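You operate a simulated robot arm through the tools that you are given. There is no shell and no other tool. Be economical: measure what you need, move in short steps, check, and stop when the job is done.

You are at the controls of a simulated robot arm. One attempt, no reset.

TASK
Put things in order on the hobby table top. At the end: the green ink bottle stands where the orange sponge stood; the orange tea carton stands where the green ink bottle stood; the orange sponge stands on top of the white palette; the black screen plug stands on top of the yellow three-dot pine wedge; the cream sand jar stands where the orange tea carton stood; whatever was shut is shut again. Leave all else as you found it, and nothing knocked over.

Only the result counts: the job must be done as asked and must still hold three seconds after the hand-in. Knocking over, shifting, dropping, spilling or breaking anything else fails it.

THE ROBOT
A 7-joint arm with a two-finger parallel gripper, fixed in place. Base frame: the origin is at the foot of the arm, x ahead of it, y to its left, z up; the work surface is at about z = 740. Units: mm, degrees, N and s.
With the tool pointing down near the work surface it reaches from about 300 to 680 mm from the base axis. Its first joint turns from -66.0 to 66.0 degrees. Payload 1.57 kg.
Tool frame: the origin (TCP) lies between the finger pads and is the grasp point; the fingertips stand 30 mm ahead of it; z points along the fingers, y is the line along which they close. The gripper opens to 110 mm. The fingers are 24 mm wide and 12 mm thick; the gripper's body (48 by 112 mm) begins 78 mm behind the TCP.
Orientation is told as [roll, pitch, yaw] about the base's x, y, z axes, in that order, counted from this pose: with the fingers straight down and closing along the base's y, the tool's x points along the base's -x, its y along +y and its z along -z.

THE INTERFACE
- The arm moves only by the tool servo_tool. Its argument "plan" is a list of rows, each a list of 3 entries, a list of its own where there are three numbers: the shift along the tool's x, y, z in units of 400 mm (1.0 is 400 mm), then the turn, a rotation vector about the tool's x, y, z in units of 45 degrees (1.0 is 45 degrees), then the opening in per cent of the stroke, from 0 (shut) to 100 (fully open). In form: [[[tx, ty, tz], [wx, wy, wz], claw], ...]. A call has 1 to 12 rows; each row is the pose to reach, as a shift and turn from the pose commanded when the call began, along the tool's axes at that moment. A call with a number of a shift or a turn outside -1 to 1 is refused whole. Rows are played at 5 a second. More than 50 mm and 8.6 degrees between two rows, or a gripper value outside its range, and nothing of the call is played. A pose out of reach is approached as far as the arm can. The call stops where the force on the tool passes 40 N (or 10 N more than at its start, if that is more) or the arm is blocked; 0.2 s more then pass. The fingers move at their own pace (about 108 mm/s each) and stop on an object; they squeeze with about 34 N. The grip force told is the motor's: it shows also when the fingers shut on nothing. Time passes only in rows, and 0.2 s behind the last, so rows that repeat a pose let the fingers close. The reply holds the time, the measured pose of the TCP, the force on the tool along the base axes, the opening and the grip force, in the units named above and with some noise, and new pictures: "views" is both (left out), scene, wrist or none.
- Cameras (640 x 400 px; columns grow to the right, rows downward): "scene" is fixed at [179.2, -434.7, 1380.2]; the picture's right is [0.35, -0.94, 0.00], its down [-0.73, -0.27, -0.63] and it looks along [0.59, 0.22, -0.78] (base axes); focal length 370 px, centre (320, 200). "wrist" rides on the gripper at [-36, 0, -80] in the tool frame; the picture's right is [0.00, -1.00, 0.00], its down [0.97, 0.00, -0.24] and it looks along [0.24, 0.00, 0.97] (tool axes); focal length 218 px, centre (320, 200).
- probe_pixels(camera, pixels): there is no depth. For up to 12 entries [column, row, z] of the newest picture of that camera ("zoom" is the newest enlarged one), the place [x, y] in the base frame at which the ray of that pixel passes the height z, good to about 2 mm. No time passes.
- zoom(camera, box): a new picture of the part [left, top, right, bottom] of that camera's present view, enlarged. No time passes.
- finish_job(): hands the job in; it is judged then, once.

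Keep the steps short. Do not move on a guess: measure, check each grasp and each placing, and mend mistakes. In all there are 80 turns and 120 pictures (those below and enlarged ones count). Leave the gripper open and the arm clear of the work at the hand-in unless told otherwise, and finish with a single line.

The tools are called after ">>>" as a command line: name --argument value ..., lists and objects as JSON in quotes. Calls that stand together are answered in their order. servo_tool: Moves the arm, as the interface text tells. Its arguments: {"type":"object","properties":{"plan":{"type":"array","items":{"type":"array"}},"views":{"type":"string","enum":["both","scene","wrist","none"]}},"required":["plan"]} The other tools are called the same way: probe_pixels (camera, pixels) gives the place at which the rays of pixels pass given heights; zoom (camera, box) takes an enlarged picture of a part of a camera's view; finish_job () hands the job in.

At the start:

```text
t: 0.0
tool_pos: [414.6, -245.0, 1094.1]
orientation: [0.0, 0.0, -0.1]
contact_force: [-0.9, 0.5, -0.8]
width: 109.9
finger_force: 0.0
```

scene: 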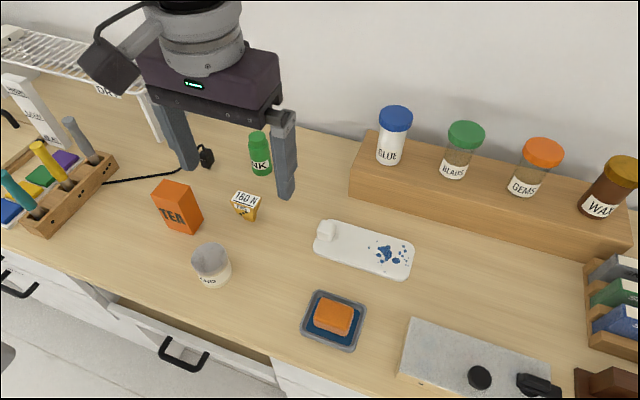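
wrist: 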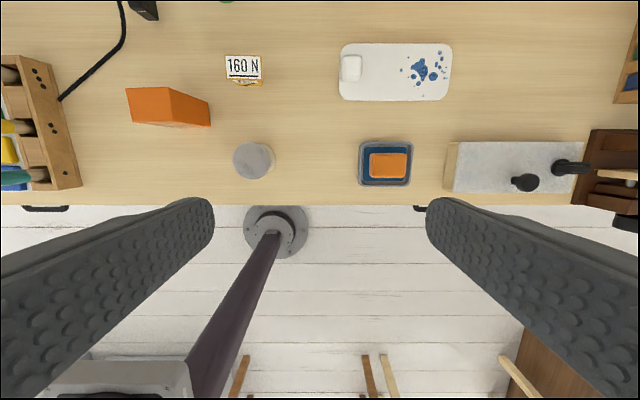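

I'll begin by looking closely at the scene: left rack, middle items and right side.

>>> zoom --camera "scene" --box '[0, 80, 220, 300]'

>>> zoom --camera "scene" --box '[140, 110, 420, 360]'

>>> zoom --camera "scene" --box '[380, 230, 640, 400]'

```text
1.82 times, centred on (110, 190) of scene
```

zoom: 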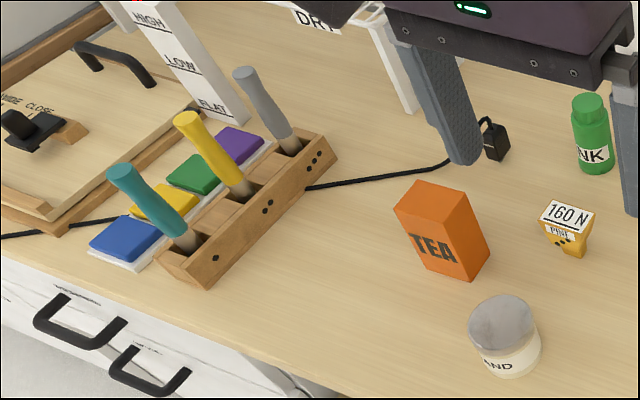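

```text
1.60 times, centred on (280, 235) of scene
```

zoom: 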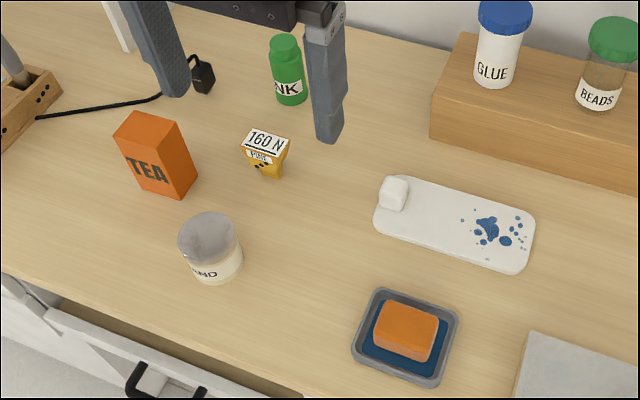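

```text
2.35 times, centred on (510, 315) of scene
```

zoom: 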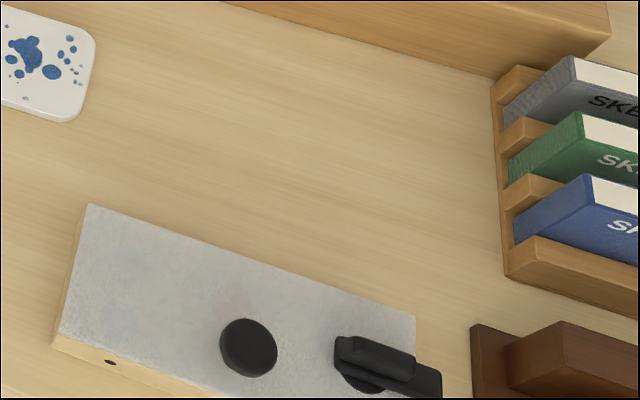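

>>> zoom --camera "scene" --box '[165, 125, 275, 225]'

>>> zoom --camera "scene" --box '[430, 330, 590, 400]'

>>> zoom --camera "scene" --box '[0, 20, 160, 160]'

>>> zoom --camera "wrist" --box '[0, 0, 320, 210]'

>>> zoom --camera "wrist" --box '[320, 20, 640, 220]'

```text
4.00 times, centred on (220, 175) of scene
```

zoom: 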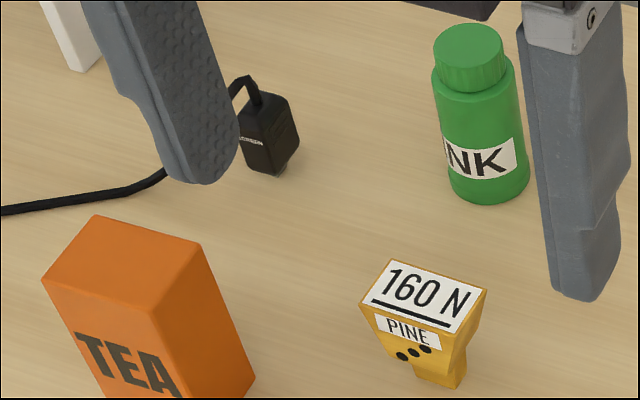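

```text
4.00 times, centred on (510, 365) of scene
```

zoom: 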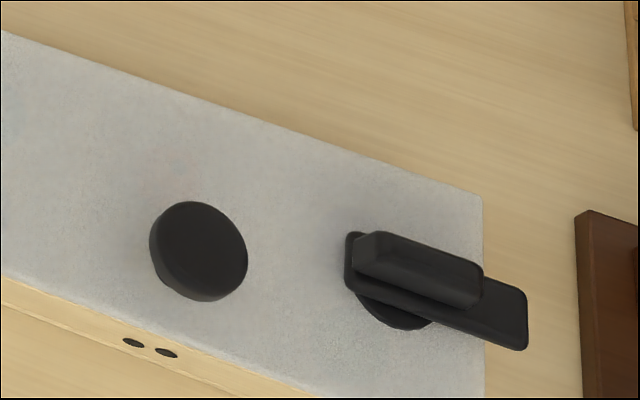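

```text
2.86 times, centred on (80, 90) of scene
```

zoom: 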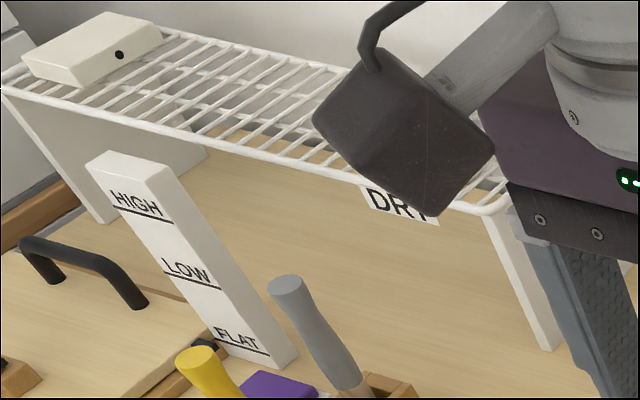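

```text
1.90 times, centred on (160, 105) of wrist
```

zoom: 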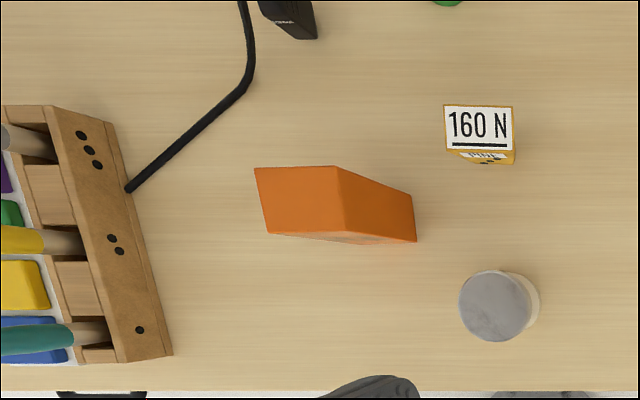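

```text
2.00 times, centred on (480, 120) of wrist
```

zoom: 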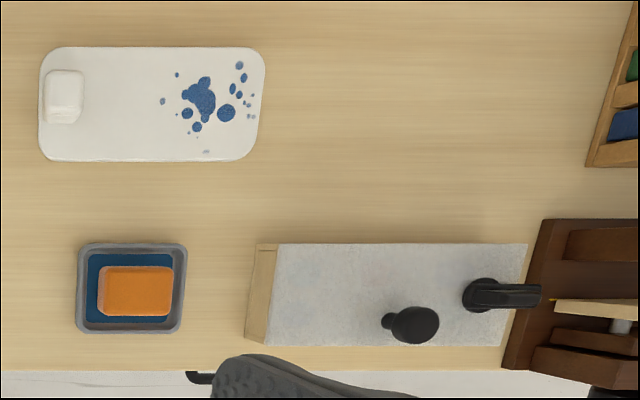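

The plug marked SCREEN lies at scene (205,155), and the wedge is at (245,205). Next I'll measure the sponge, tray and palette in the newest zoom, and match them in the scene picture to get heights.

>>> probe_pixels --camera "zoom" --pixels '[[136, 291, 760], [136, 291, 770], [136, 291, 780], [100, 267, 770], [172, 316, 770], [76, 243, 750], [187, 334, 750], [38, 100, 745], [267, 105, 745], [150, 46, 745], [150, 161, 745], [63, 97, 765]]'

>>> probe_pixels --camera "scene" --pixels '[[334, 317, 760], [334, 317, 770], [334, 317, 780], [210, 258, 780], [210, 258, 800], [260, 168, 740], [260, 138, 780], [260, 138, 800], [247, 197, 780], [247, 197, 770], [206, 158, 750], [168, 205, 740]]'

>>> probe_pixels --camera "wrist" --pixels '[[251, 160, 780], [251, 160, 800], [242, 68, 770], [242, 68, 780], [126, 87, 800], [168, 87, 800], [172, 121, 800], [134, 121, 800], [206, 98, 740], [208, 126, 740], [224, 55, 770], [260, 79, 770]]'

```text
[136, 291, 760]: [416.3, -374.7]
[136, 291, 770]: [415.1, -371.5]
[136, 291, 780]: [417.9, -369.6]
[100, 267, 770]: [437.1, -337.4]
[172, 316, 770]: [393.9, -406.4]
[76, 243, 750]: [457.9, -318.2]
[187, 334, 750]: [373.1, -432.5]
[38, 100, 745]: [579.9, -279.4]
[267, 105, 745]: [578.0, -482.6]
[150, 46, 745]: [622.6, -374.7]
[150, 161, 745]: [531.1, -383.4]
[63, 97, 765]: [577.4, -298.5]
```

```text
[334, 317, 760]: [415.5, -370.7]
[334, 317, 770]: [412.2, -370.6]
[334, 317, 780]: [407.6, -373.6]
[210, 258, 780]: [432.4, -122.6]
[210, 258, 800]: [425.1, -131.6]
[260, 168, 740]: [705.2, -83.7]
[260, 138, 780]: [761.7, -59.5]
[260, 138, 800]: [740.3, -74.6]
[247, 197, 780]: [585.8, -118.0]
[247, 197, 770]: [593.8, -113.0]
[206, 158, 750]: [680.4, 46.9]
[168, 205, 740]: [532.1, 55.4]
```

```text
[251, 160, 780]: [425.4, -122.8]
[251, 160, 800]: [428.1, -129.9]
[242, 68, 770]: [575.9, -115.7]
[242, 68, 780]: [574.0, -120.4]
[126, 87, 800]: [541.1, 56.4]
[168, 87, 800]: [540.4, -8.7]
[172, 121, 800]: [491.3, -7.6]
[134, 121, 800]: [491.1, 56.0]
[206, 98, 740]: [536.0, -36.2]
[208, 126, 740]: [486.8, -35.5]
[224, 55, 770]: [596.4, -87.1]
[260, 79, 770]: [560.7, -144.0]
```

Sponge: centre about (415,-371), roughly 70 mm along y and 43 mm along x. I'll move above it and start turning 90° so that I close across its short side.

>>> servo_tool --plan '[[[0, -0.05, 0.07], [0, 0, 0.16], 100], [[0, -0.1, 0.14], [0, 0, 0.33], 90], [[0, -0.16, 0.2], [0, 0, 0.5], 80], [[0, -0.21, 0.27], [0, 0, 0.66], 75], [[0, -0.26, 0.34], [0, 0, 0.83], 70], [[0, -0.315, 0.41], [0, 0, 1.0], 70], [[0, -0.315, 0.41], [0, 0, 1.0], 70]]' --views "none"

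```text
t: 1.6
tool_pos: [412.7, -370.7, 928.1]
orientation: [0.0, 0.0, -45.1]
contact_force: [0.5, 0.7, -0.3]
width: 77.2
finger_force: 0.1
```

The arm is turned to yaw -45. Another 45° about the tool's z comes next, then a look.

>>> servo_tool --plan '[[[0, 0, 0], [0, 0, 0.16], 70], [[0, 0, 0], [0, 0, 0.33], 70], [[0, 0, 0], [0, 0, 0.5], 70], [[0, 0, 0], [0, 0, 0.66], 70], [[0, 0, 0], [0, 0, 0.83], 70], [[0, 0, 0], [0, 0, 1.0], 70], [[0, 0, 0], [0, 0, 1.0], 70]]'

```text
t: 3.2
tool_pos: [412.9, -370.4, 930.1]
orientation: [0.0, 0.0, -90.1]
contact_force: [0.3, -0.1, 0.5]
width: 77.0
finger_force: 0.1
```

scene: 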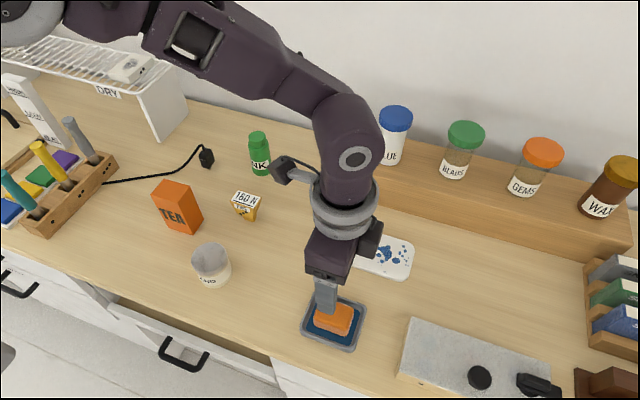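
wrist: 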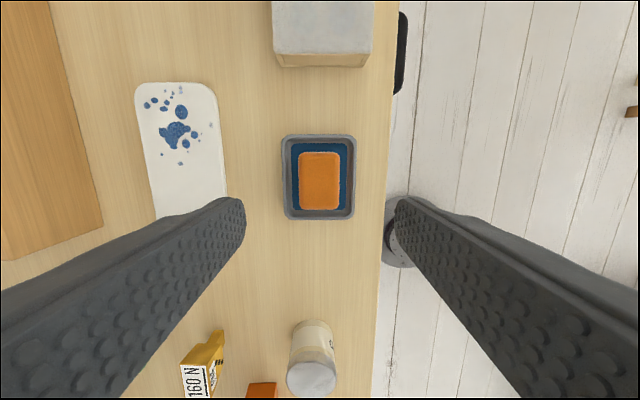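

Sponge is centred under the tool at wrist (320,181). To learn its height I'll compare its top corners in both cameras.

>>> zoom --camera "wrist" --box '[260, 120, 380, 230]'

>>> probe_pixels --camera "zoom" --pixels '[[320, 200, 740]]'

>>> zoom --camera "scene" --box '[290, 280, 380, 360]'

```text
3.64 times, centred on (320, 175) of wrist
```

zoom: 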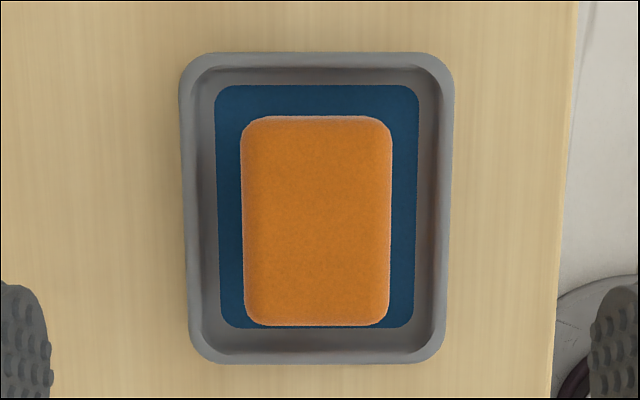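

```text
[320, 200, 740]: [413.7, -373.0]
```

```text
5.00 times, centred on (335, 320) of scene
```

zoom: 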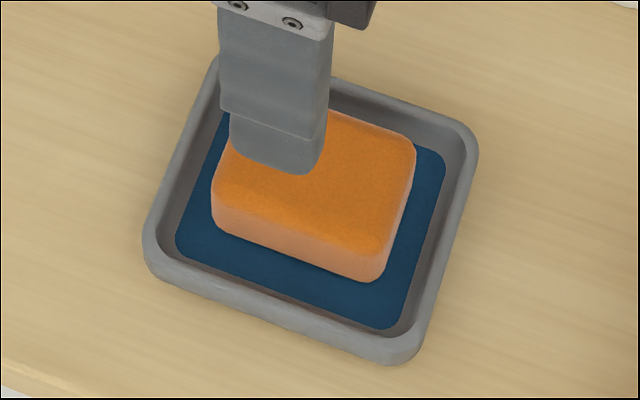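

The sponge is about 47 x 65 mm, with its top near z 764 and the tray rim near 752. I'll open to about 55 mm and go down until the fingertips reach z≈754, then close.

>>> servo_tool --plan '[[[0.004, 0.0025, 0.1], [0, 0, 0], 51], [[0.004, 0.0025, 0.2], [0, 0, 0], 51], [[0.004, 0.0025, 0.28], [0, 0, 0], 51], [[0.004, 0.0025, 0.33], [0, 0, 0], 51], [[0.004, 0.0025, 0.365], [0, 0, 0], 51], [[0.004, 0.0025, 0.365], [0, 0, 0], 51]]'

```text
t: 4.4
tool_pos: [414.3, -372.6, 789.9]
orientation: [0.1, 0.1, -90.0]
contact_force: [-4.7, 7.3, 15.7]
width: 55.7
finger_force: 0.2
stopped in row 6: the force on the tool passed its limit (the readings are from after the stop); the commanded pose is now the measured one
```

scene: 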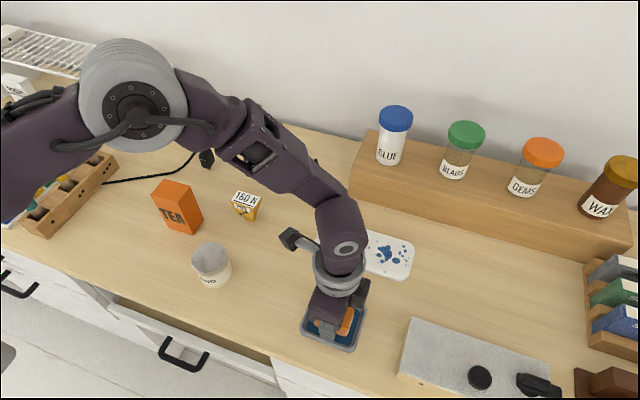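
wrist: 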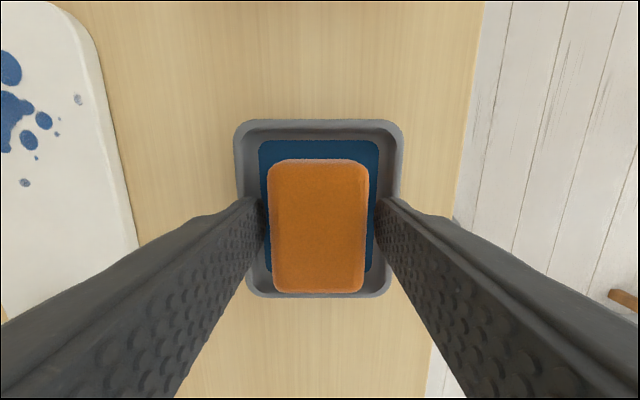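

The fingers touched something at fingertip z≈760. A zoom should show where they sit.

>>> zoom --camera "wrist" --box '[210, 110, 430, 310]'

>>> zoom --camera "scene" --box '[290, 280, 380, 360]'

```text
2.00 times, centred on (320, 210) of wrist
```

zoom: 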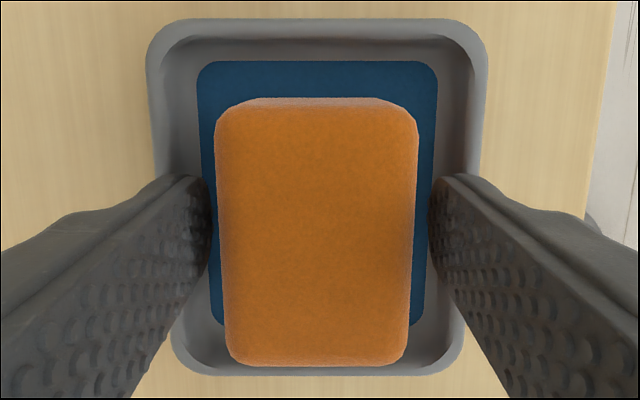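

```text
5.00 times, centred on (335, 320) of scene
```

zoom: 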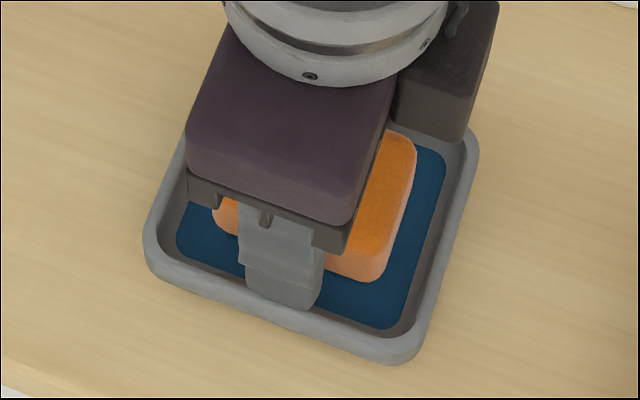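

The sponge top works out near z 769, so the tips at 760 already overlap it by about 9 mm. The tray has not moved. I'll rise 1 mm and close.

>>> servo_tool --plan '[[[0, 0, -0.003], [0, 0, 0], 50], [[0, 0, -0.002], [0, 0, 0], 30], [[0, 0, -0.002], [0, 0, 0], 30], [[0, 0, -0.002], [0, 0, 0], 30]]' --views "wrist"

```text
t: 5.4
tool_pos: [415.4, -371.1, 790.8]
orientation: [0.1, -0.1, -89.9]
contact_force: [1.2, -3.1, 5.8]
width: 42.7
finger_force: 34.3
```

wrist: 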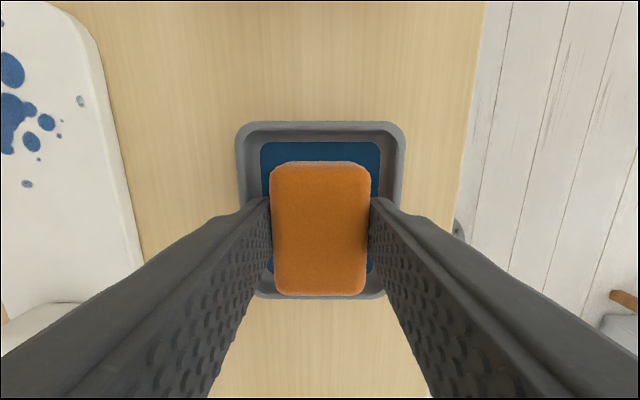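

Gripped at 42.7 mm with 34 N. Now I'll lift straight up slowly and check.

>>> servo_tool --plan '[[[0, 0, -0.03], [0, 0, 0], 30], [[0, 0, -0.08], [0, 0, 0], 30], [[0, 0, -0.16], [0, 0, 0], 30], [[0, 0, -0.25], [0, 0, 0], 30], [[0, 0, -0.25], [0, 0, 0], 30]]'

```text
t: 6.6
tool_pos: [412.5, -371.4, 889.7]
orientation: [0.0, 0.0, -90.0]
contact_force: [0.2, -0.7, 0.1]
width: 42.6
finger_force: 34.4
```

scene: 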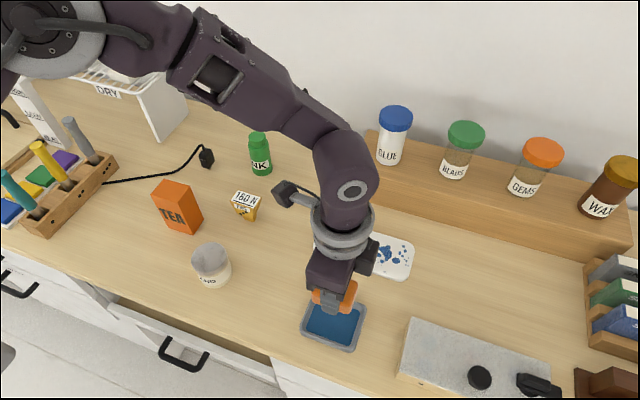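
wrist: 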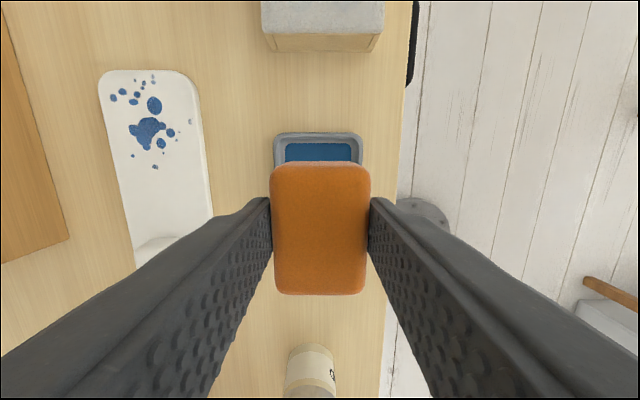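

Sponge is held and the tray stays put. Next I'll carry it over the palette to about (570,-358), turning back 45° on the way.

>>> servo_tool --plan '[[[0.004, 0.05, 0], [0, 0, -0.14], 30], [[0.008, 0.11, 0], [0, 0, -0.3], 30], [[0.014, 0.18, 0], [0, 0, -0.46], 30], [[0.02, 0.25, 0], [0, 0, -0.62], 30], [[0.026, 0.32, 0], [0, 0, -0.78], 30], [[0.03, 0.37, 0], [0, 0, -0.9], 30], [[0.0325, 0.394, 0], [0, 0, -1.0], 30], [[0.0325, 0.394, 0], [0, 0, -1.0], 30]]' --views "none"

>>> servo_tool --plan '[[[0, 0, 0], [0, 0, -0.16], 30], [[0, 0, 0], [0, 0, -0.33], 30], [[0, 0, 0], [0, 0, -0.5], 30], [[0, 0, 0], [0, 0, -0.66], 30], [[0, 0, 0], [0, 0, -0.83], 30], [[0, 0, 0], [0, 0, -1.0], 30], [[0, 0, 0], [0, 0, -1.0], 30]]'

```text
t: 8.4
tool_pos: [571.1, -360.9, 889.2]
orientation: [0.0, -0.1, -45.1]
contact_force: [0.5, 0.4, 0.2]
width: 42.4
finger_force: 34.0
```

```text
t: 10.0
tool_pos: [572.3, -358.5, 889.2]
orientation: [0.0, 0.0, -0.1]
contact_force: [0.8, -0.7, 0.1]
width: 42.8
finger_force: 34.1
```

scene: 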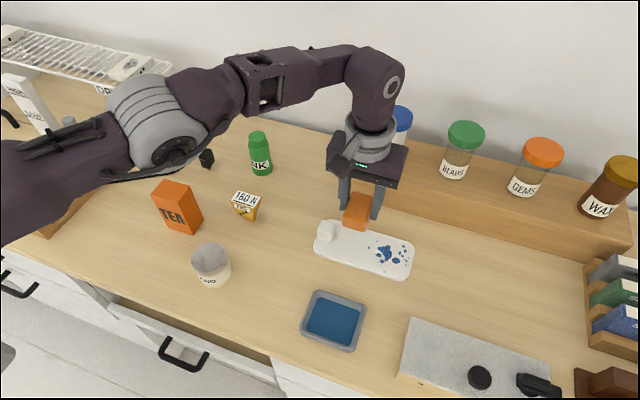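
wrist: 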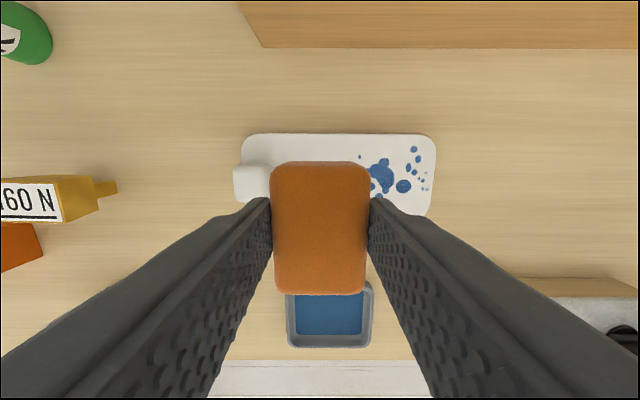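

Sponge is over the palette. I'll probe the cube's right edge (271,168), the palette edges and the paint's left edge.

>>> zoom --camera "scene" --box '[300, 190, 430, 290]'

>>> probe_pixels --camera "wrist" --pixels '[[270, 168, 770], [234, 180, 770], [242, 150, 748], [434, 150, 748], [340, 133, 748], [368, 175, 748], [436, 175, 748], [428, 214, 748], [240, 204, 748]]'

>>> probe_pixels --camera "zoom" --pixels '[[320, 200, 748], [66, 270, 748]]'

```text
4.00 times, centred on (365, 240) of scene
```

zoom: 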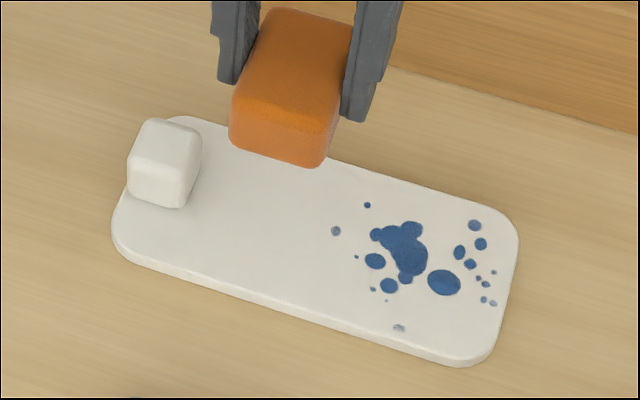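

```text
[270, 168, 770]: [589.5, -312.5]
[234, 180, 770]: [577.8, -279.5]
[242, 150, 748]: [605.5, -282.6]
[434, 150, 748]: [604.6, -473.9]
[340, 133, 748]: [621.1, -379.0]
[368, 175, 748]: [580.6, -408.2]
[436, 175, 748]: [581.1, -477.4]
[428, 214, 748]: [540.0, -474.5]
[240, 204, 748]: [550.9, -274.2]
```

```text
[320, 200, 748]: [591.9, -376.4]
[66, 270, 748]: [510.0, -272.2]
```

The left finger clears the cube by 12 mm. Going down to just above the palette first.

>>> servo_tool --plan '[[[0, 0, 0.08], [0, 0, 0], 30], [[0, 0, 0.16], [0, 0, 0], 30], [[0, 0, 0.21], [0, 0, 0], 30], [[0, 0, 0.235], [0, 0, 0], 30], [[0, 0, 0.235], [0, 0, 0], 30]]' --views "scene"

>>> zoom --camera "scene" --box '[300, 190, 430, 290]'

```text
t: 11.2
tool_pos: [572.8, -359.8, 795.8]
orientation: [-0.1, -0.2, 0.0]
contact_force: [-0.1, 0.3, -0.3]
width: 42.5
finger_force: 34.4
```

scene: 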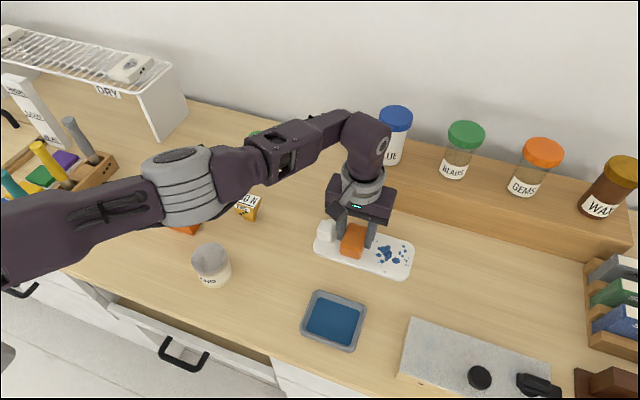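

```text
4.00 times, centred on (365, 240) of scene
```

zoom: 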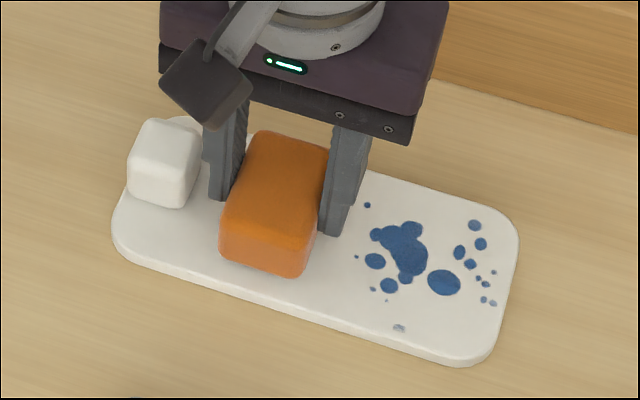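

Still free of contact (force 0). I'll lower in small steps, reading the force.

>>> servo_tool --plan '[[[0, 0, 0.005], [0, 0, 0], 30], [[0, 0, 0.01], [0, 0, 0], 30], [[0, 0, 0.01], [0, 0, 0], 30]]' --views "none"

```text
t: 12.0
tool_pos: [571.8, -358.4, 793.2]
orientation: [-0.1, -0.2, -0.1]
contact_force: [-0.2, 1.8, 6.0]
width: 42.5
finger_force: 33.8
```

Contact: 6 N upward at z 793. I'll open the fingers a little to release, then go up and look.

>>> servo_tool --plan '[[[0, 0, 0.001], [0, 0, 0], 42], [[0, 0, 0.0], [0, 0, 0], 46], [[0, 0, 0], [0, 0, 0], 50], [[0, 0, -0.03], [0, 0, 0], 50], [[0, 0, -0.1], [0, 0, 0], 50], [[0, 0, -0.2], [0, 0, 0], 50], [[0, 0, -0.3], [0, 0, 0], 50]]'

>>> zoom --camera "scene" --box '[300, 190, 430, 290]'

```text
t: 13.6
tool_pos: [572.3, -360.7, 910.7]
orientation: [0.0, 0.1, 0.0]
contact_force: [0.4, 0.4, 0.8]
width: 54.9
finger_force: 0.0
```

scene: 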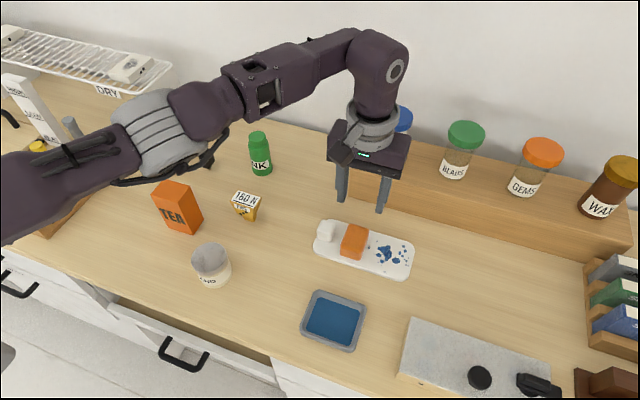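
wrist: 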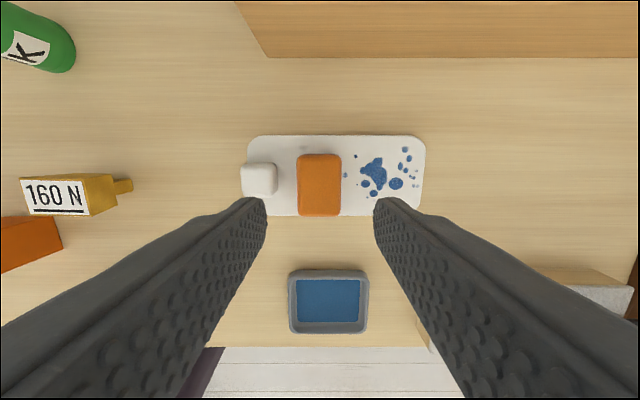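

```text
4.00 times, centred on (365, 240) of scene
```

zoom: 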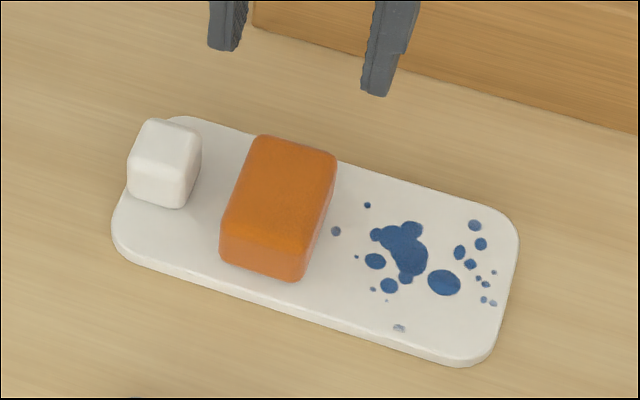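

Sponge stands well on the palette, cube and paint untouched. Now over to the ink bottle for measuring, staying high.

>>> servo_tool --plan '[[[0, 0.06, -0.06], [0, 0, 0], 60], [[0, 0.17, -0.125], [0, 0, 0], 70], [[-0.02, 0.28, -0.125], [0, 0, 0], 80], [[-0.05, 0.39, -0.125], [0, 0, 0], 90], [[-0.09, 0.5, -0.125], [0, 0, 0], 100], [[-0.12, 0.6, -0.125], [0, 0, 0], 100], [[-0.15, 0.69, -0.125], [0, 0, 0], 100], [[-0.17, 0.69, -0.125], [0, 0, 0], 100], [[-0.17, 0.69, -0.125], [0, 0, 0], 100]]'

```text
refused: row 2 steps farther than a row can; nothing moved
```

>>> servo_tool --plan '[[[0, 0.06, -0.06], [0, 0, 0], 60], [[0, 0.15, -0.125], [0, 0, 0], 70], [[-0.02, 0.26, -0.125], [0, 0, 0], 80], [[-0.05, 0.37, -0.125], [0, 0, 0], 90], [[-0.09, 0.48, -0.125], [0, 0, 0], 100], [[-0.12, 0.59, -0.125], [0, 0, 0], 100], [[-0.15, 0.69, -0.125], [0, 0, 0], 100], [[-0.17, 0.69, -0.125], [0, 0, 0], 100], [[-0.17, 0.69, -0.125], [0, 0, 0], 100]]'

```text
t: 15.6
tool_pos: [638.3, -84.2, 960.8]
orientation: [0.0, 0.0, 0.0]
contact_force: [0.0, 0.2, -0.2]
width: 109.9
finger_force: 0.1
out of reach, approached as far as the arm can: row 1, 2
```

scene: 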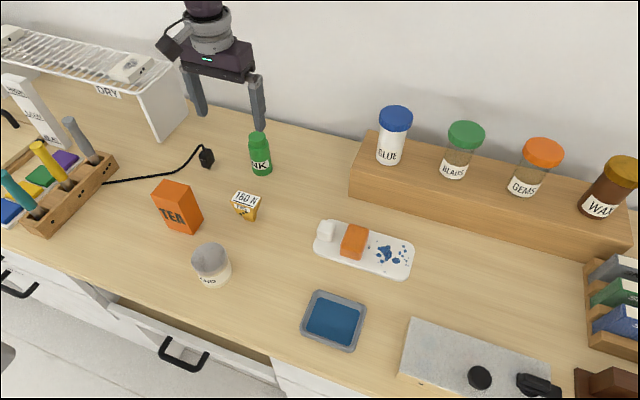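
wrist: 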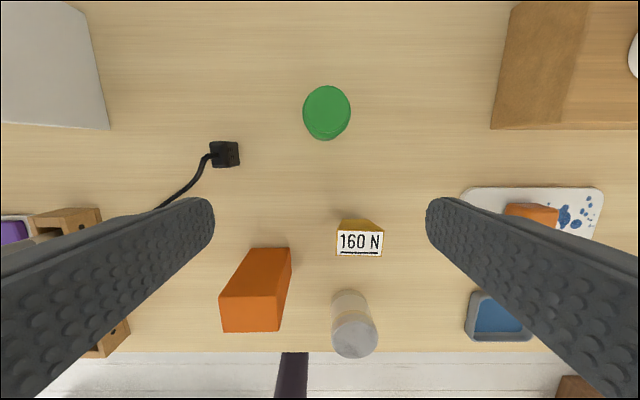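

>>> zoom --camera "wrist" --box '[200, 60, 400, 185]'

>>> zoom --camera "scene" --box '[190, 120, 290, 190]'

>>> probe_pixels --camera "zoom" --pixels '[[0, 0, 740], [640, 400, 740]]'

>>> probe_pixels --camera "scene" --pixels '[[207, 166, 740], [259, 140, 800], [262, 172, 740], [168, 205, 740]]'

>>> probe_pixels --camera "wrist" --pixels '[[326, 108, 800], [328, 122, 740], [226, 155, 760], [226, 155, 750]]'

```text
3.20 times, centred on (300, 122) of wrist
```

zoom: 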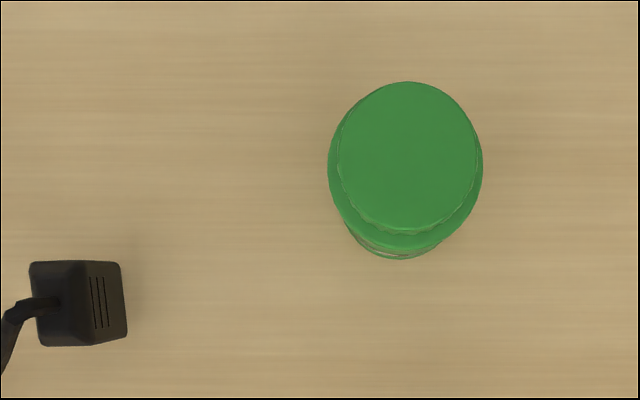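

```text
5.71 times, centred on (240, 155) of scene
```

zoom: 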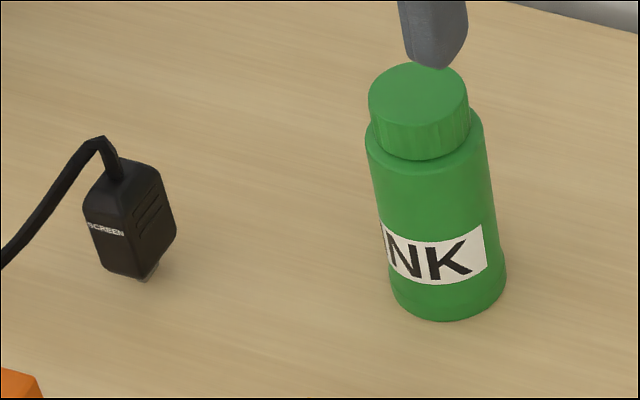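

```text
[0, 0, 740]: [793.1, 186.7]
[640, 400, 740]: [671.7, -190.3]
```

```text
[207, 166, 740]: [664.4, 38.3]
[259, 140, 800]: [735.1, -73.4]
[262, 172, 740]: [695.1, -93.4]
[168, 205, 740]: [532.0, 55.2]
```

```text
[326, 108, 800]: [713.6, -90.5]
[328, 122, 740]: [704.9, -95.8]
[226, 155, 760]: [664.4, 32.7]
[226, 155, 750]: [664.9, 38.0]
```

The ink bottle's axis lies near (709,-92), its top near z 825, at a radius of about 715 mm – beyond vertical reach. So I'll tilt the tool 30° outward (closing along y keeps the bottle upright) and go to a pre-grasp point 100 mm behind along the tool axis.

>>> servo_tool --plan '[[[-0.01, 0, 0.0], [0, -0.17, 0], 100], [[-0.02, -0.01, 0.05], [0, -0.34, 0], 100], [[-0.03, -0.02, 0.1], [0, -0.5, 0], 100], [[-0.04, -0.02, 0.16], [0, -0.667, 0], 100], [[-0.0525, -0.02, 0.2225], [0, -0.667, 0], 100], [[-0.0525, -0.02, 0.2225], [0, -0.667, 0], 100]]'

```text
t: 17.0
tool_pos: [660.1, -91.4, 872.0]
orientation: [0.1, -30.2, 0.0]
contact_force: [0.0, 0.6, -0.3]
width: 109.9
finger_force: 0.1
```

scene: 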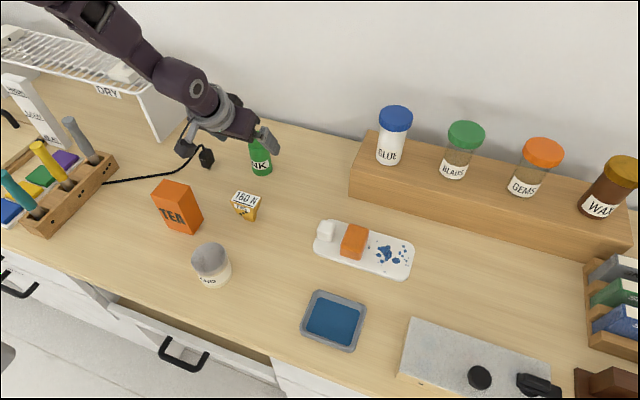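
wrist: 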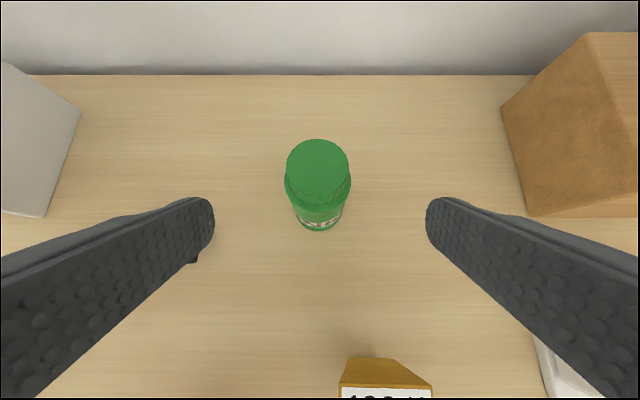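

>>> probe_pixels --camera "wrist" --pixels '[[318, 167, 815], [318, 167, 825], [318, 167, 835], [319, 230, 740], [319, 222, 740], [300, 215, 740], [338, 215, 740]]'

>>> probe_pixels --camera "scene" --pixels '[[257.2, 137, 815], [257.2, 137, 825], [257.2, 137, 835], [262, 175, 740]]'

```text
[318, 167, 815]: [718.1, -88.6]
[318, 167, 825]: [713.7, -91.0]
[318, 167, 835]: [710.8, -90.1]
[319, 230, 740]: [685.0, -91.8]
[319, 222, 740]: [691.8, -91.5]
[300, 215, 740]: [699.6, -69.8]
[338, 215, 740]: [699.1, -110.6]
```

```text
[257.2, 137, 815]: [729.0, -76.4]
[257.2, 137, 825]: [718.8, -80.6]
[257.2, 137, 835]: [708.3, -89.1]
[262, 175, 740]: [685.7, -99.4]
```

Bottle axis (710,-90.5), top 833, diameter ~50. I'll advance 103 mm along the tool axis to grip the body at z≈782.

>>> servo_tool --plan '[[[0.001, 0.002, 0.08], [0, 0, 0], 100], [[0.002, 0.002, 0.16], [0, 0, 0], 100], [[0.004, 0.002, 0.22], [0, 0, 0], 100], [[0.004, 0.002, 0.2575], [0, 0, 0], 100], [[0.004, 0.002, 0.2575], [0, 0, 0], 100]]'

```text
t: 18.2
tool_pos: [710.1, -90.4, 781.4]
orientation: [0.1, -30.1, 0.0]
contact_force: [0.2, -0.4, 0.5]
width: 110.1
finger_force: 0.2
```

scene: 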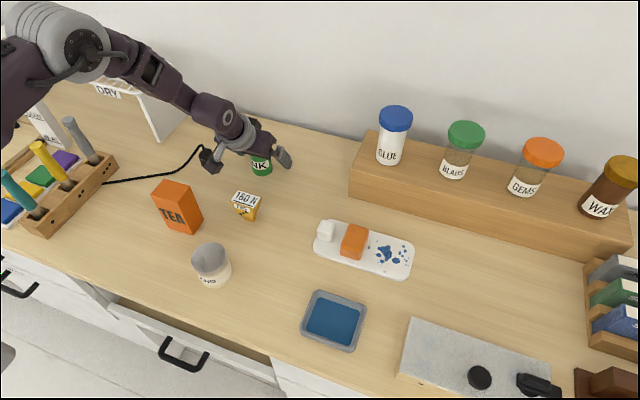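
wrist: 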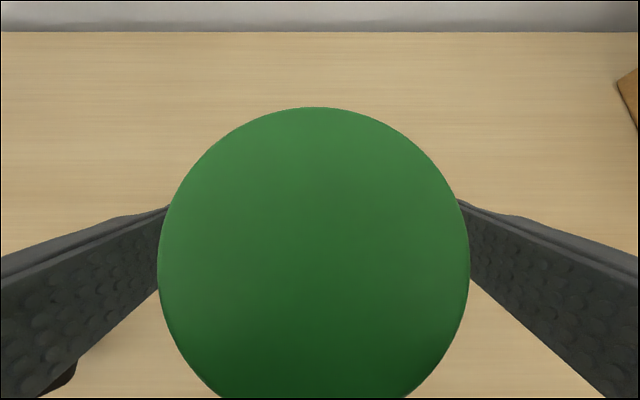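

Bottle sits between the fingers. Closing now.

>>> servo_tool --plan '[[[0, 0, 0], [0, 0, 0], 60], [[0, 0, 0], [0, 0, 0], 40], [[0, 0, 0], [0, 0, 0], 35], [[0, 0, 0], [0, 0, 0], 35]]' --views "none"

```text
t: 19.2
tool_pos: [711.5, -90.1, 782.2]
orientation: [0.0, -30.0, 0.0]
contact_force: [1.1, -0.4, 0.0]
width: 46.8
finger_force: 34.1
```

Held at 46.8 mm. I'll lift straight up, then draw back a little.

>>> servo_tool --plan '[[[-0.0125, 0, -0.0217], [0, 0, 0], 35], [[-0.0375, 0, -0.065], [0, 0, 0], 35], [[-0.075, 0, -0.13], [0, 0, 0], 35], [[-0.0475, 0, -0.2325], [0, 0, 0], 35], [[-0.0075, 0, -0.313], [0, 0, 0], 35], [[-0.0075, 0, -0.313], [0, 0, 0], 35]]'

```text
t: 20.6
tool_pos: [649.6, -89.2, 892.3]
orientation: [-0.1, -30.1, 0.0]
contact_force: [-0.5, 0.1, -1.7]
width: 46.5
finger_force: 33.8
```

scene: 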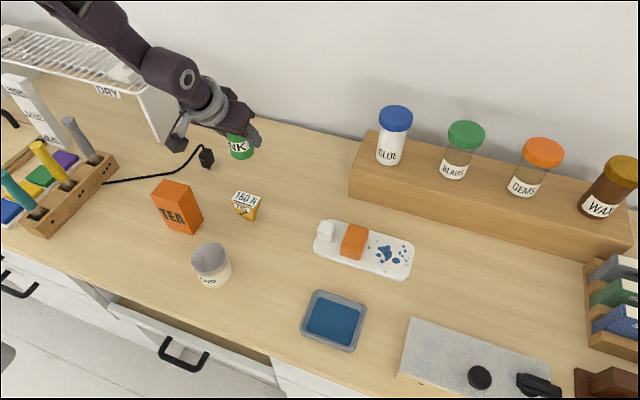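
wrist: 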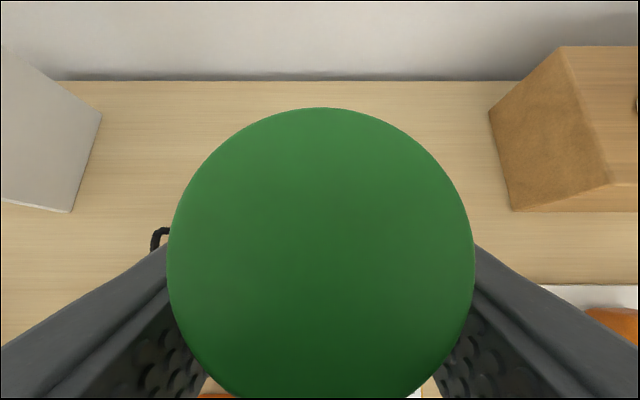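

Bottle upright and held. Carrying it over the tray to (414,-371), same tilt and height.

>>> servo_tool --plan '[[[0.03, -0.04, -0.0165], [0, 0, 0], 35], [[0.085, -0.1175, -0.049], [0, 0, 0], 35], [[0.142, -0.196, -0.082], [0, 0, 0], 35], [[0.2, -0.274, -0.1145], [0, 0, 0], 35], [[0.255, -0.352, -0.147], [0, 0, 0], 35], [[0.312, -0.431, -0.18], [0, 0, 0], 35], [[0.369, -0.509, -0.213], [0, 0, 0], 35], [[0.425, -0.587, -0.245], [0, 0, 0], 35], [[0.48, -0.665, -0.278], [0, 0, 0], 35], [[0.51, -0.7045, -0.2945], [0, 0, 0], 35], [[0.51, -0.7045, -0.2945], [0, 0, 0], 35]]'

```text
t: 23.0
tool_pos: [415.5, -370.2, 892.7]
orientation: [-0.1, -30.0, -0.1]
contact_force: [-0.1, -0.7, -1.6]
width: 46.1
finger_force: 34.4
```

scene: 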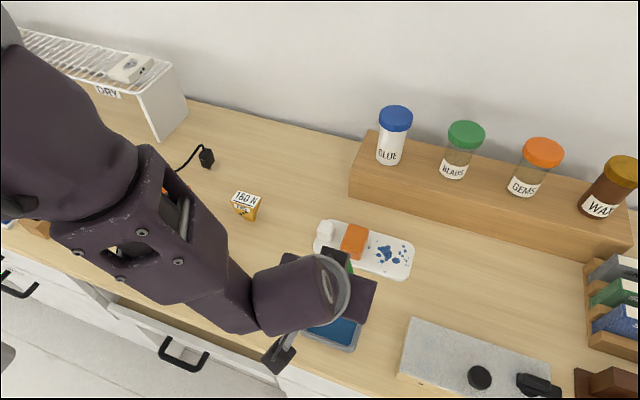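
wrist: 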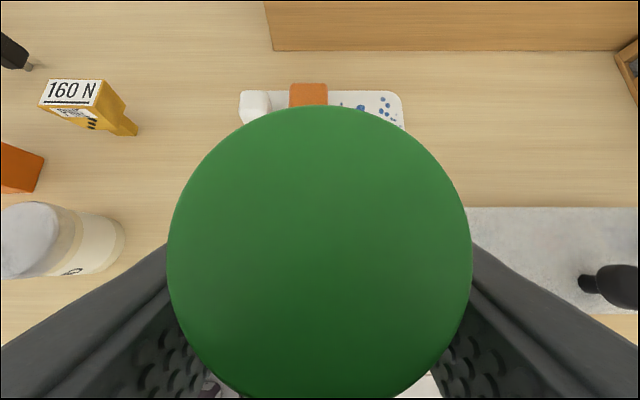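

Now down 96 mm to just above the pad.

>>> servo_tool --plan '[[[0.04, 0, 0.0693], [0, 0, 0], 35], [[0.08, 0, 0.1386], [0, 0, 0], 35], [[0.11, 0, 0.1905], [0, 0, 0], 35], [[0.12, 0, 0.208], [0, 0, 0], 35], [[0.12, 0, 0.208], [0, 0, 0], 35]]' --views "scene"

>>> zoom --camera "scene" --box '[260, 230, 420, 370]'

```text
t: 24.2
tool_pos: [414.5, -371.0, 796.8]
orientation: [-0.2, -30.0, 0.0]
contact_force: [0.0, 0.1, -1.1]
width: 46.1
finger_force: 34.4
```

scene: 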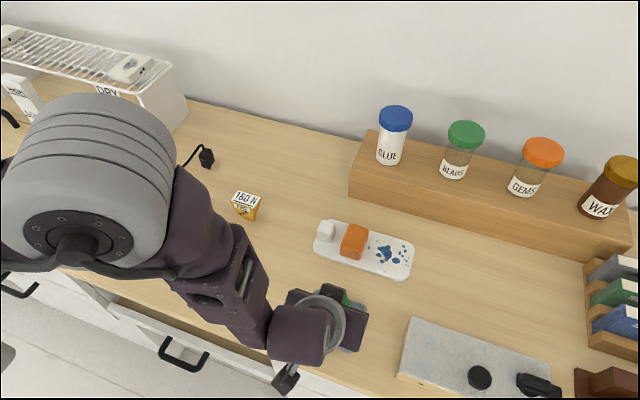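

```text
2.86 times, centred on (340, 300) of scene
```

zoom: 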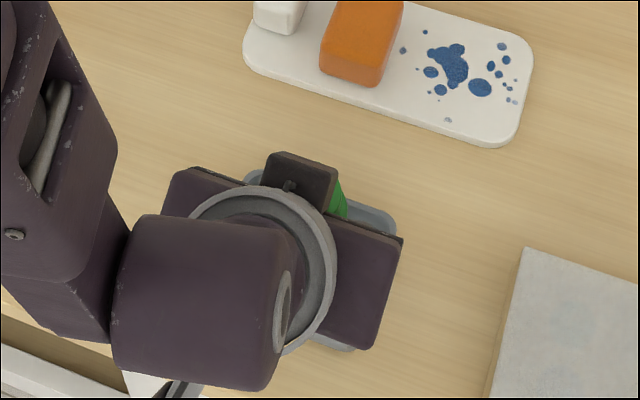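

>>> servo_tool --plan '[[[0.0025, 0, 0.0043], [0, 0, 0], 35], [[0.005, 0, 0.0087], [0, 0, 0], 35], [[0.005, 0, 0.0087], [0, 0, 0], 35]]' --views "none"

```text
t: 25.0
tool_pos: [414.7, -371.6, 792.3]
orientation: [0.1, -29.9, 0.0]
contact_force: [-0.2, 1.1, -1.8]
width: 46.4
finger_force: 34.5
```

>>> servo_tool --plan '[[[0.0025, 0, 0.0043], [0, 0, 0], 35], [[0.005, 0, 0.0087], [0, 0, 0], 35], [[0.005, 0, 0.0087], [0, 0, 0], 35]]' --views "none"

```text
t: 25.8
tool_pos: [417.6, -372.3, 788.5]
orientation: [-0.1, -30.3, 0.1]
contact_force: [-0.7, 3.1, 24.0]
width: 46.6
finger_force: 33.7
```

Contact of 24 N: the bottle is on the pad. I'll ease up 1 mm, open gently and draw back along the tool axis.

>>> servo_tool --plan '[[[-0.00125, 0, -0.0022], [0, 0, 0], 35], [[-0.00125, 0, -0.0022], [0, 0, 0], 48], [[-0.00125, 0, -0.0022], [0, 0, 0], 58], [[-0.00125, 0, -0.0022], [0, 0, 0], 64], [[-0.00125, 0, -0.0422], [0, 0, 0], 66], [[-0.00125, 0, -0.12], [0, 0, 0], 70], [[-0.00125, 0, -0.23], [0, 0, 0], 75], [[-0.00125, 0, -0.35], [0, 0, 0], 75], [[-0.00125, 0, -0.35], [0, 0, 0], 75]]'

```text
t: 27.8
tool_pos: [344.8, -374.0, 910.1]
orientation: [0.1, -30.1, 0.1]
contact_force: [0.0, -0.5, 0.9]
width: 82.6
finger_force: 0.0
```

scene: 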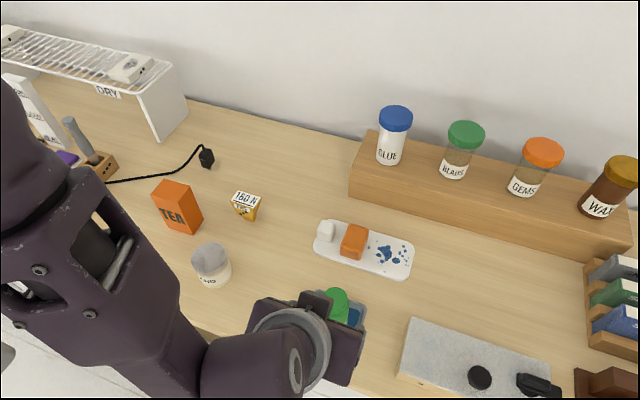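
wrist: 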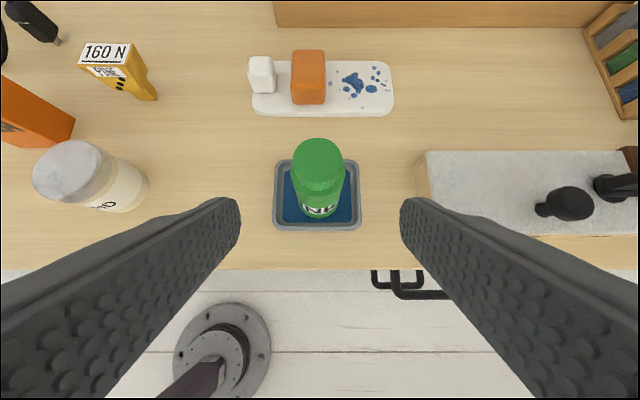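

Ink bottle stands upright in the tray. Now to the tea carton: back to vertical, over (516,20), z 960.

>>> servo_tool --plan '[[[-0.039, 0.089, 0.0096], [0, 0.06, 0], 75], [[-0.079, 0.179, 0.019], [0, 0.12, 0], 80], [[-0.118, 0.268, 0.029], [0, 0.18, 0], 90], [[-0.157, 0.358, 0.038], [0, 0.24, 0], 100], [[-0.197, 0.448, 0.048], [0, 0.3, 0], 100], [[-0.236, 0.537, 0.058], [0, 0.36, 0], 100], [[-0.276, 0.627, 0.067], [0, 0.42, 0], 100], [[-0.315, 0.716, 0.077], [0, 0.48, 0], 100], [[-0.354, 0.806, 0.086], [0, 0.54, 0], 100], [[-0.394, 0.895, 0.096], [0, 0.6, 0], 100], [[-0.433, 0.985, 0.1055], [0, 0.667, 0], 100], [[-0.433, 0.985, 0.1055], [0, 0.667, 0], 100]]'

>>> zoom --camera "wrist" --box '[220, 80, 420, 280]'

```text
t: 30.4
tool_pos: [516.7, 23.2, 958.4]
orientation: [0.1, 0.0, 0.0]
contact_force: [0.6, 0.0, 0.5]
width: 110.1
finger_force: 0.1
```

scene: 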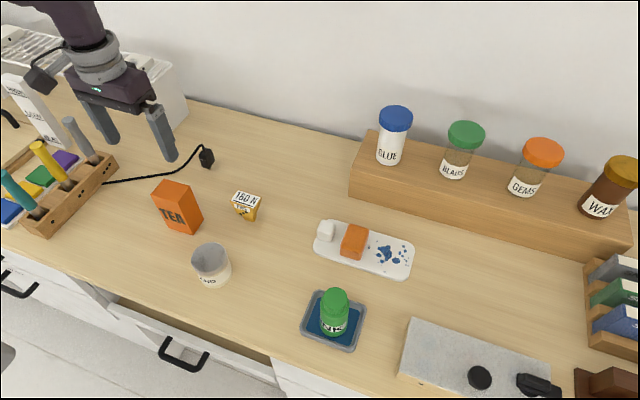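
wrist: 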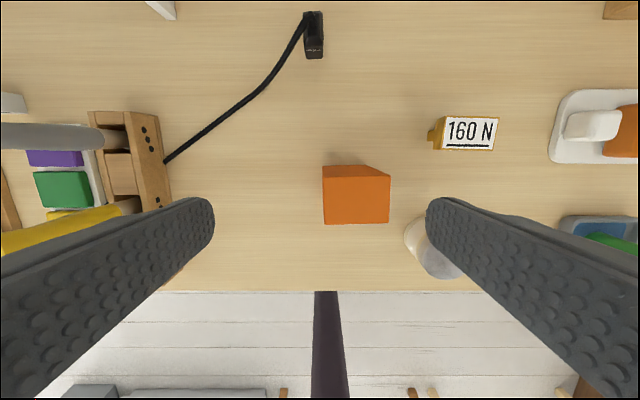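

```text
2.00 times, centred on (320, 180) of wrist
```

zoom: 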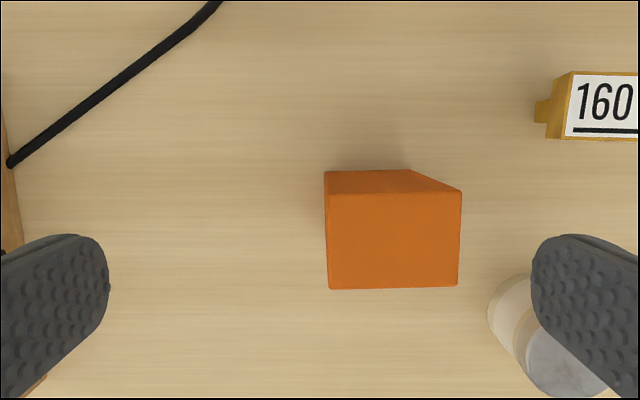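

>>> probe_pixels --camera "wrist" --pixels '[[324, 166, 740], [365, 165, 740], [323, 177, 820], [390.5, 175, 820], [389, 223, 820], [324, 224, 820], [390.5, 175, 840], [389, 223, 840]]'

>>> zoom --camera "scene" --box '[140, 170, 260, 300]'

```text
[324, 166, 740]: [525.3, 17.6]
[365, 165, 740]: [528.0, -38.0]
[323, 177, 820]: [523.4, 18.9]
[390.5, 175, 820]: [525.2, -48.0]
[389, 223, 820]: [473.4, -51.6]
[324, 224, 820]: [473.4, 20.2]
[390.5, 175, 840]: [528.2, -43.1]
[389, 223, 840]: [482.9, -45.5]
```

```text
3.08 times, centred on (200, 235) of scene
```

zoom: 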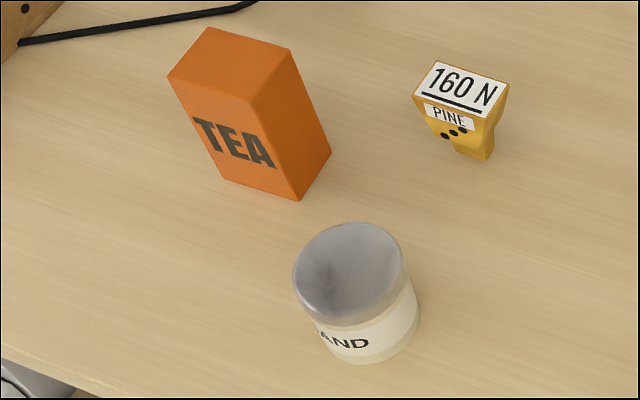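

>>> probe_pixels --camera "scene" --pixels '[[192.5, 235.3, 740], [170.5, 228.8, 740], [203, 219.6, 740], [178.1, 203.8, 845], [178.1, 203.8, 855], [190.9, 186, 845], [190.9, 186, 855], [150.6, 194.7, 845], [150.6, 194.7, 855], [211, 284, 740], [196, 250, 800], [211, 239, 800]]'

```text
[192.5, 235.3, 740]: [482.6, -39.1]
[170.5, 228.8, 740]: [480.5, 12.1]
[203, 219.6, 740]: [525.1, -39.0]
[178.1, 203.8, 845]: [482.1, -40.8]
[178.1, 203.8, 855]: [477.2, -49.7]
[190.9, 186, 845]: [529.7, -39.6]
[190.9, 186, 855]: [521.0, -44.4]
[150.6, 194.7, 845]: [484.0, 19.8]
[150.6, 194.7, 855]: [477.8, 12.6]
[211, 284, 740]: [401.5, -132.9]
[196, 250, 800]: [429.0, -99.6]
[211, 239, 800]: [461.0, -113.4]
```

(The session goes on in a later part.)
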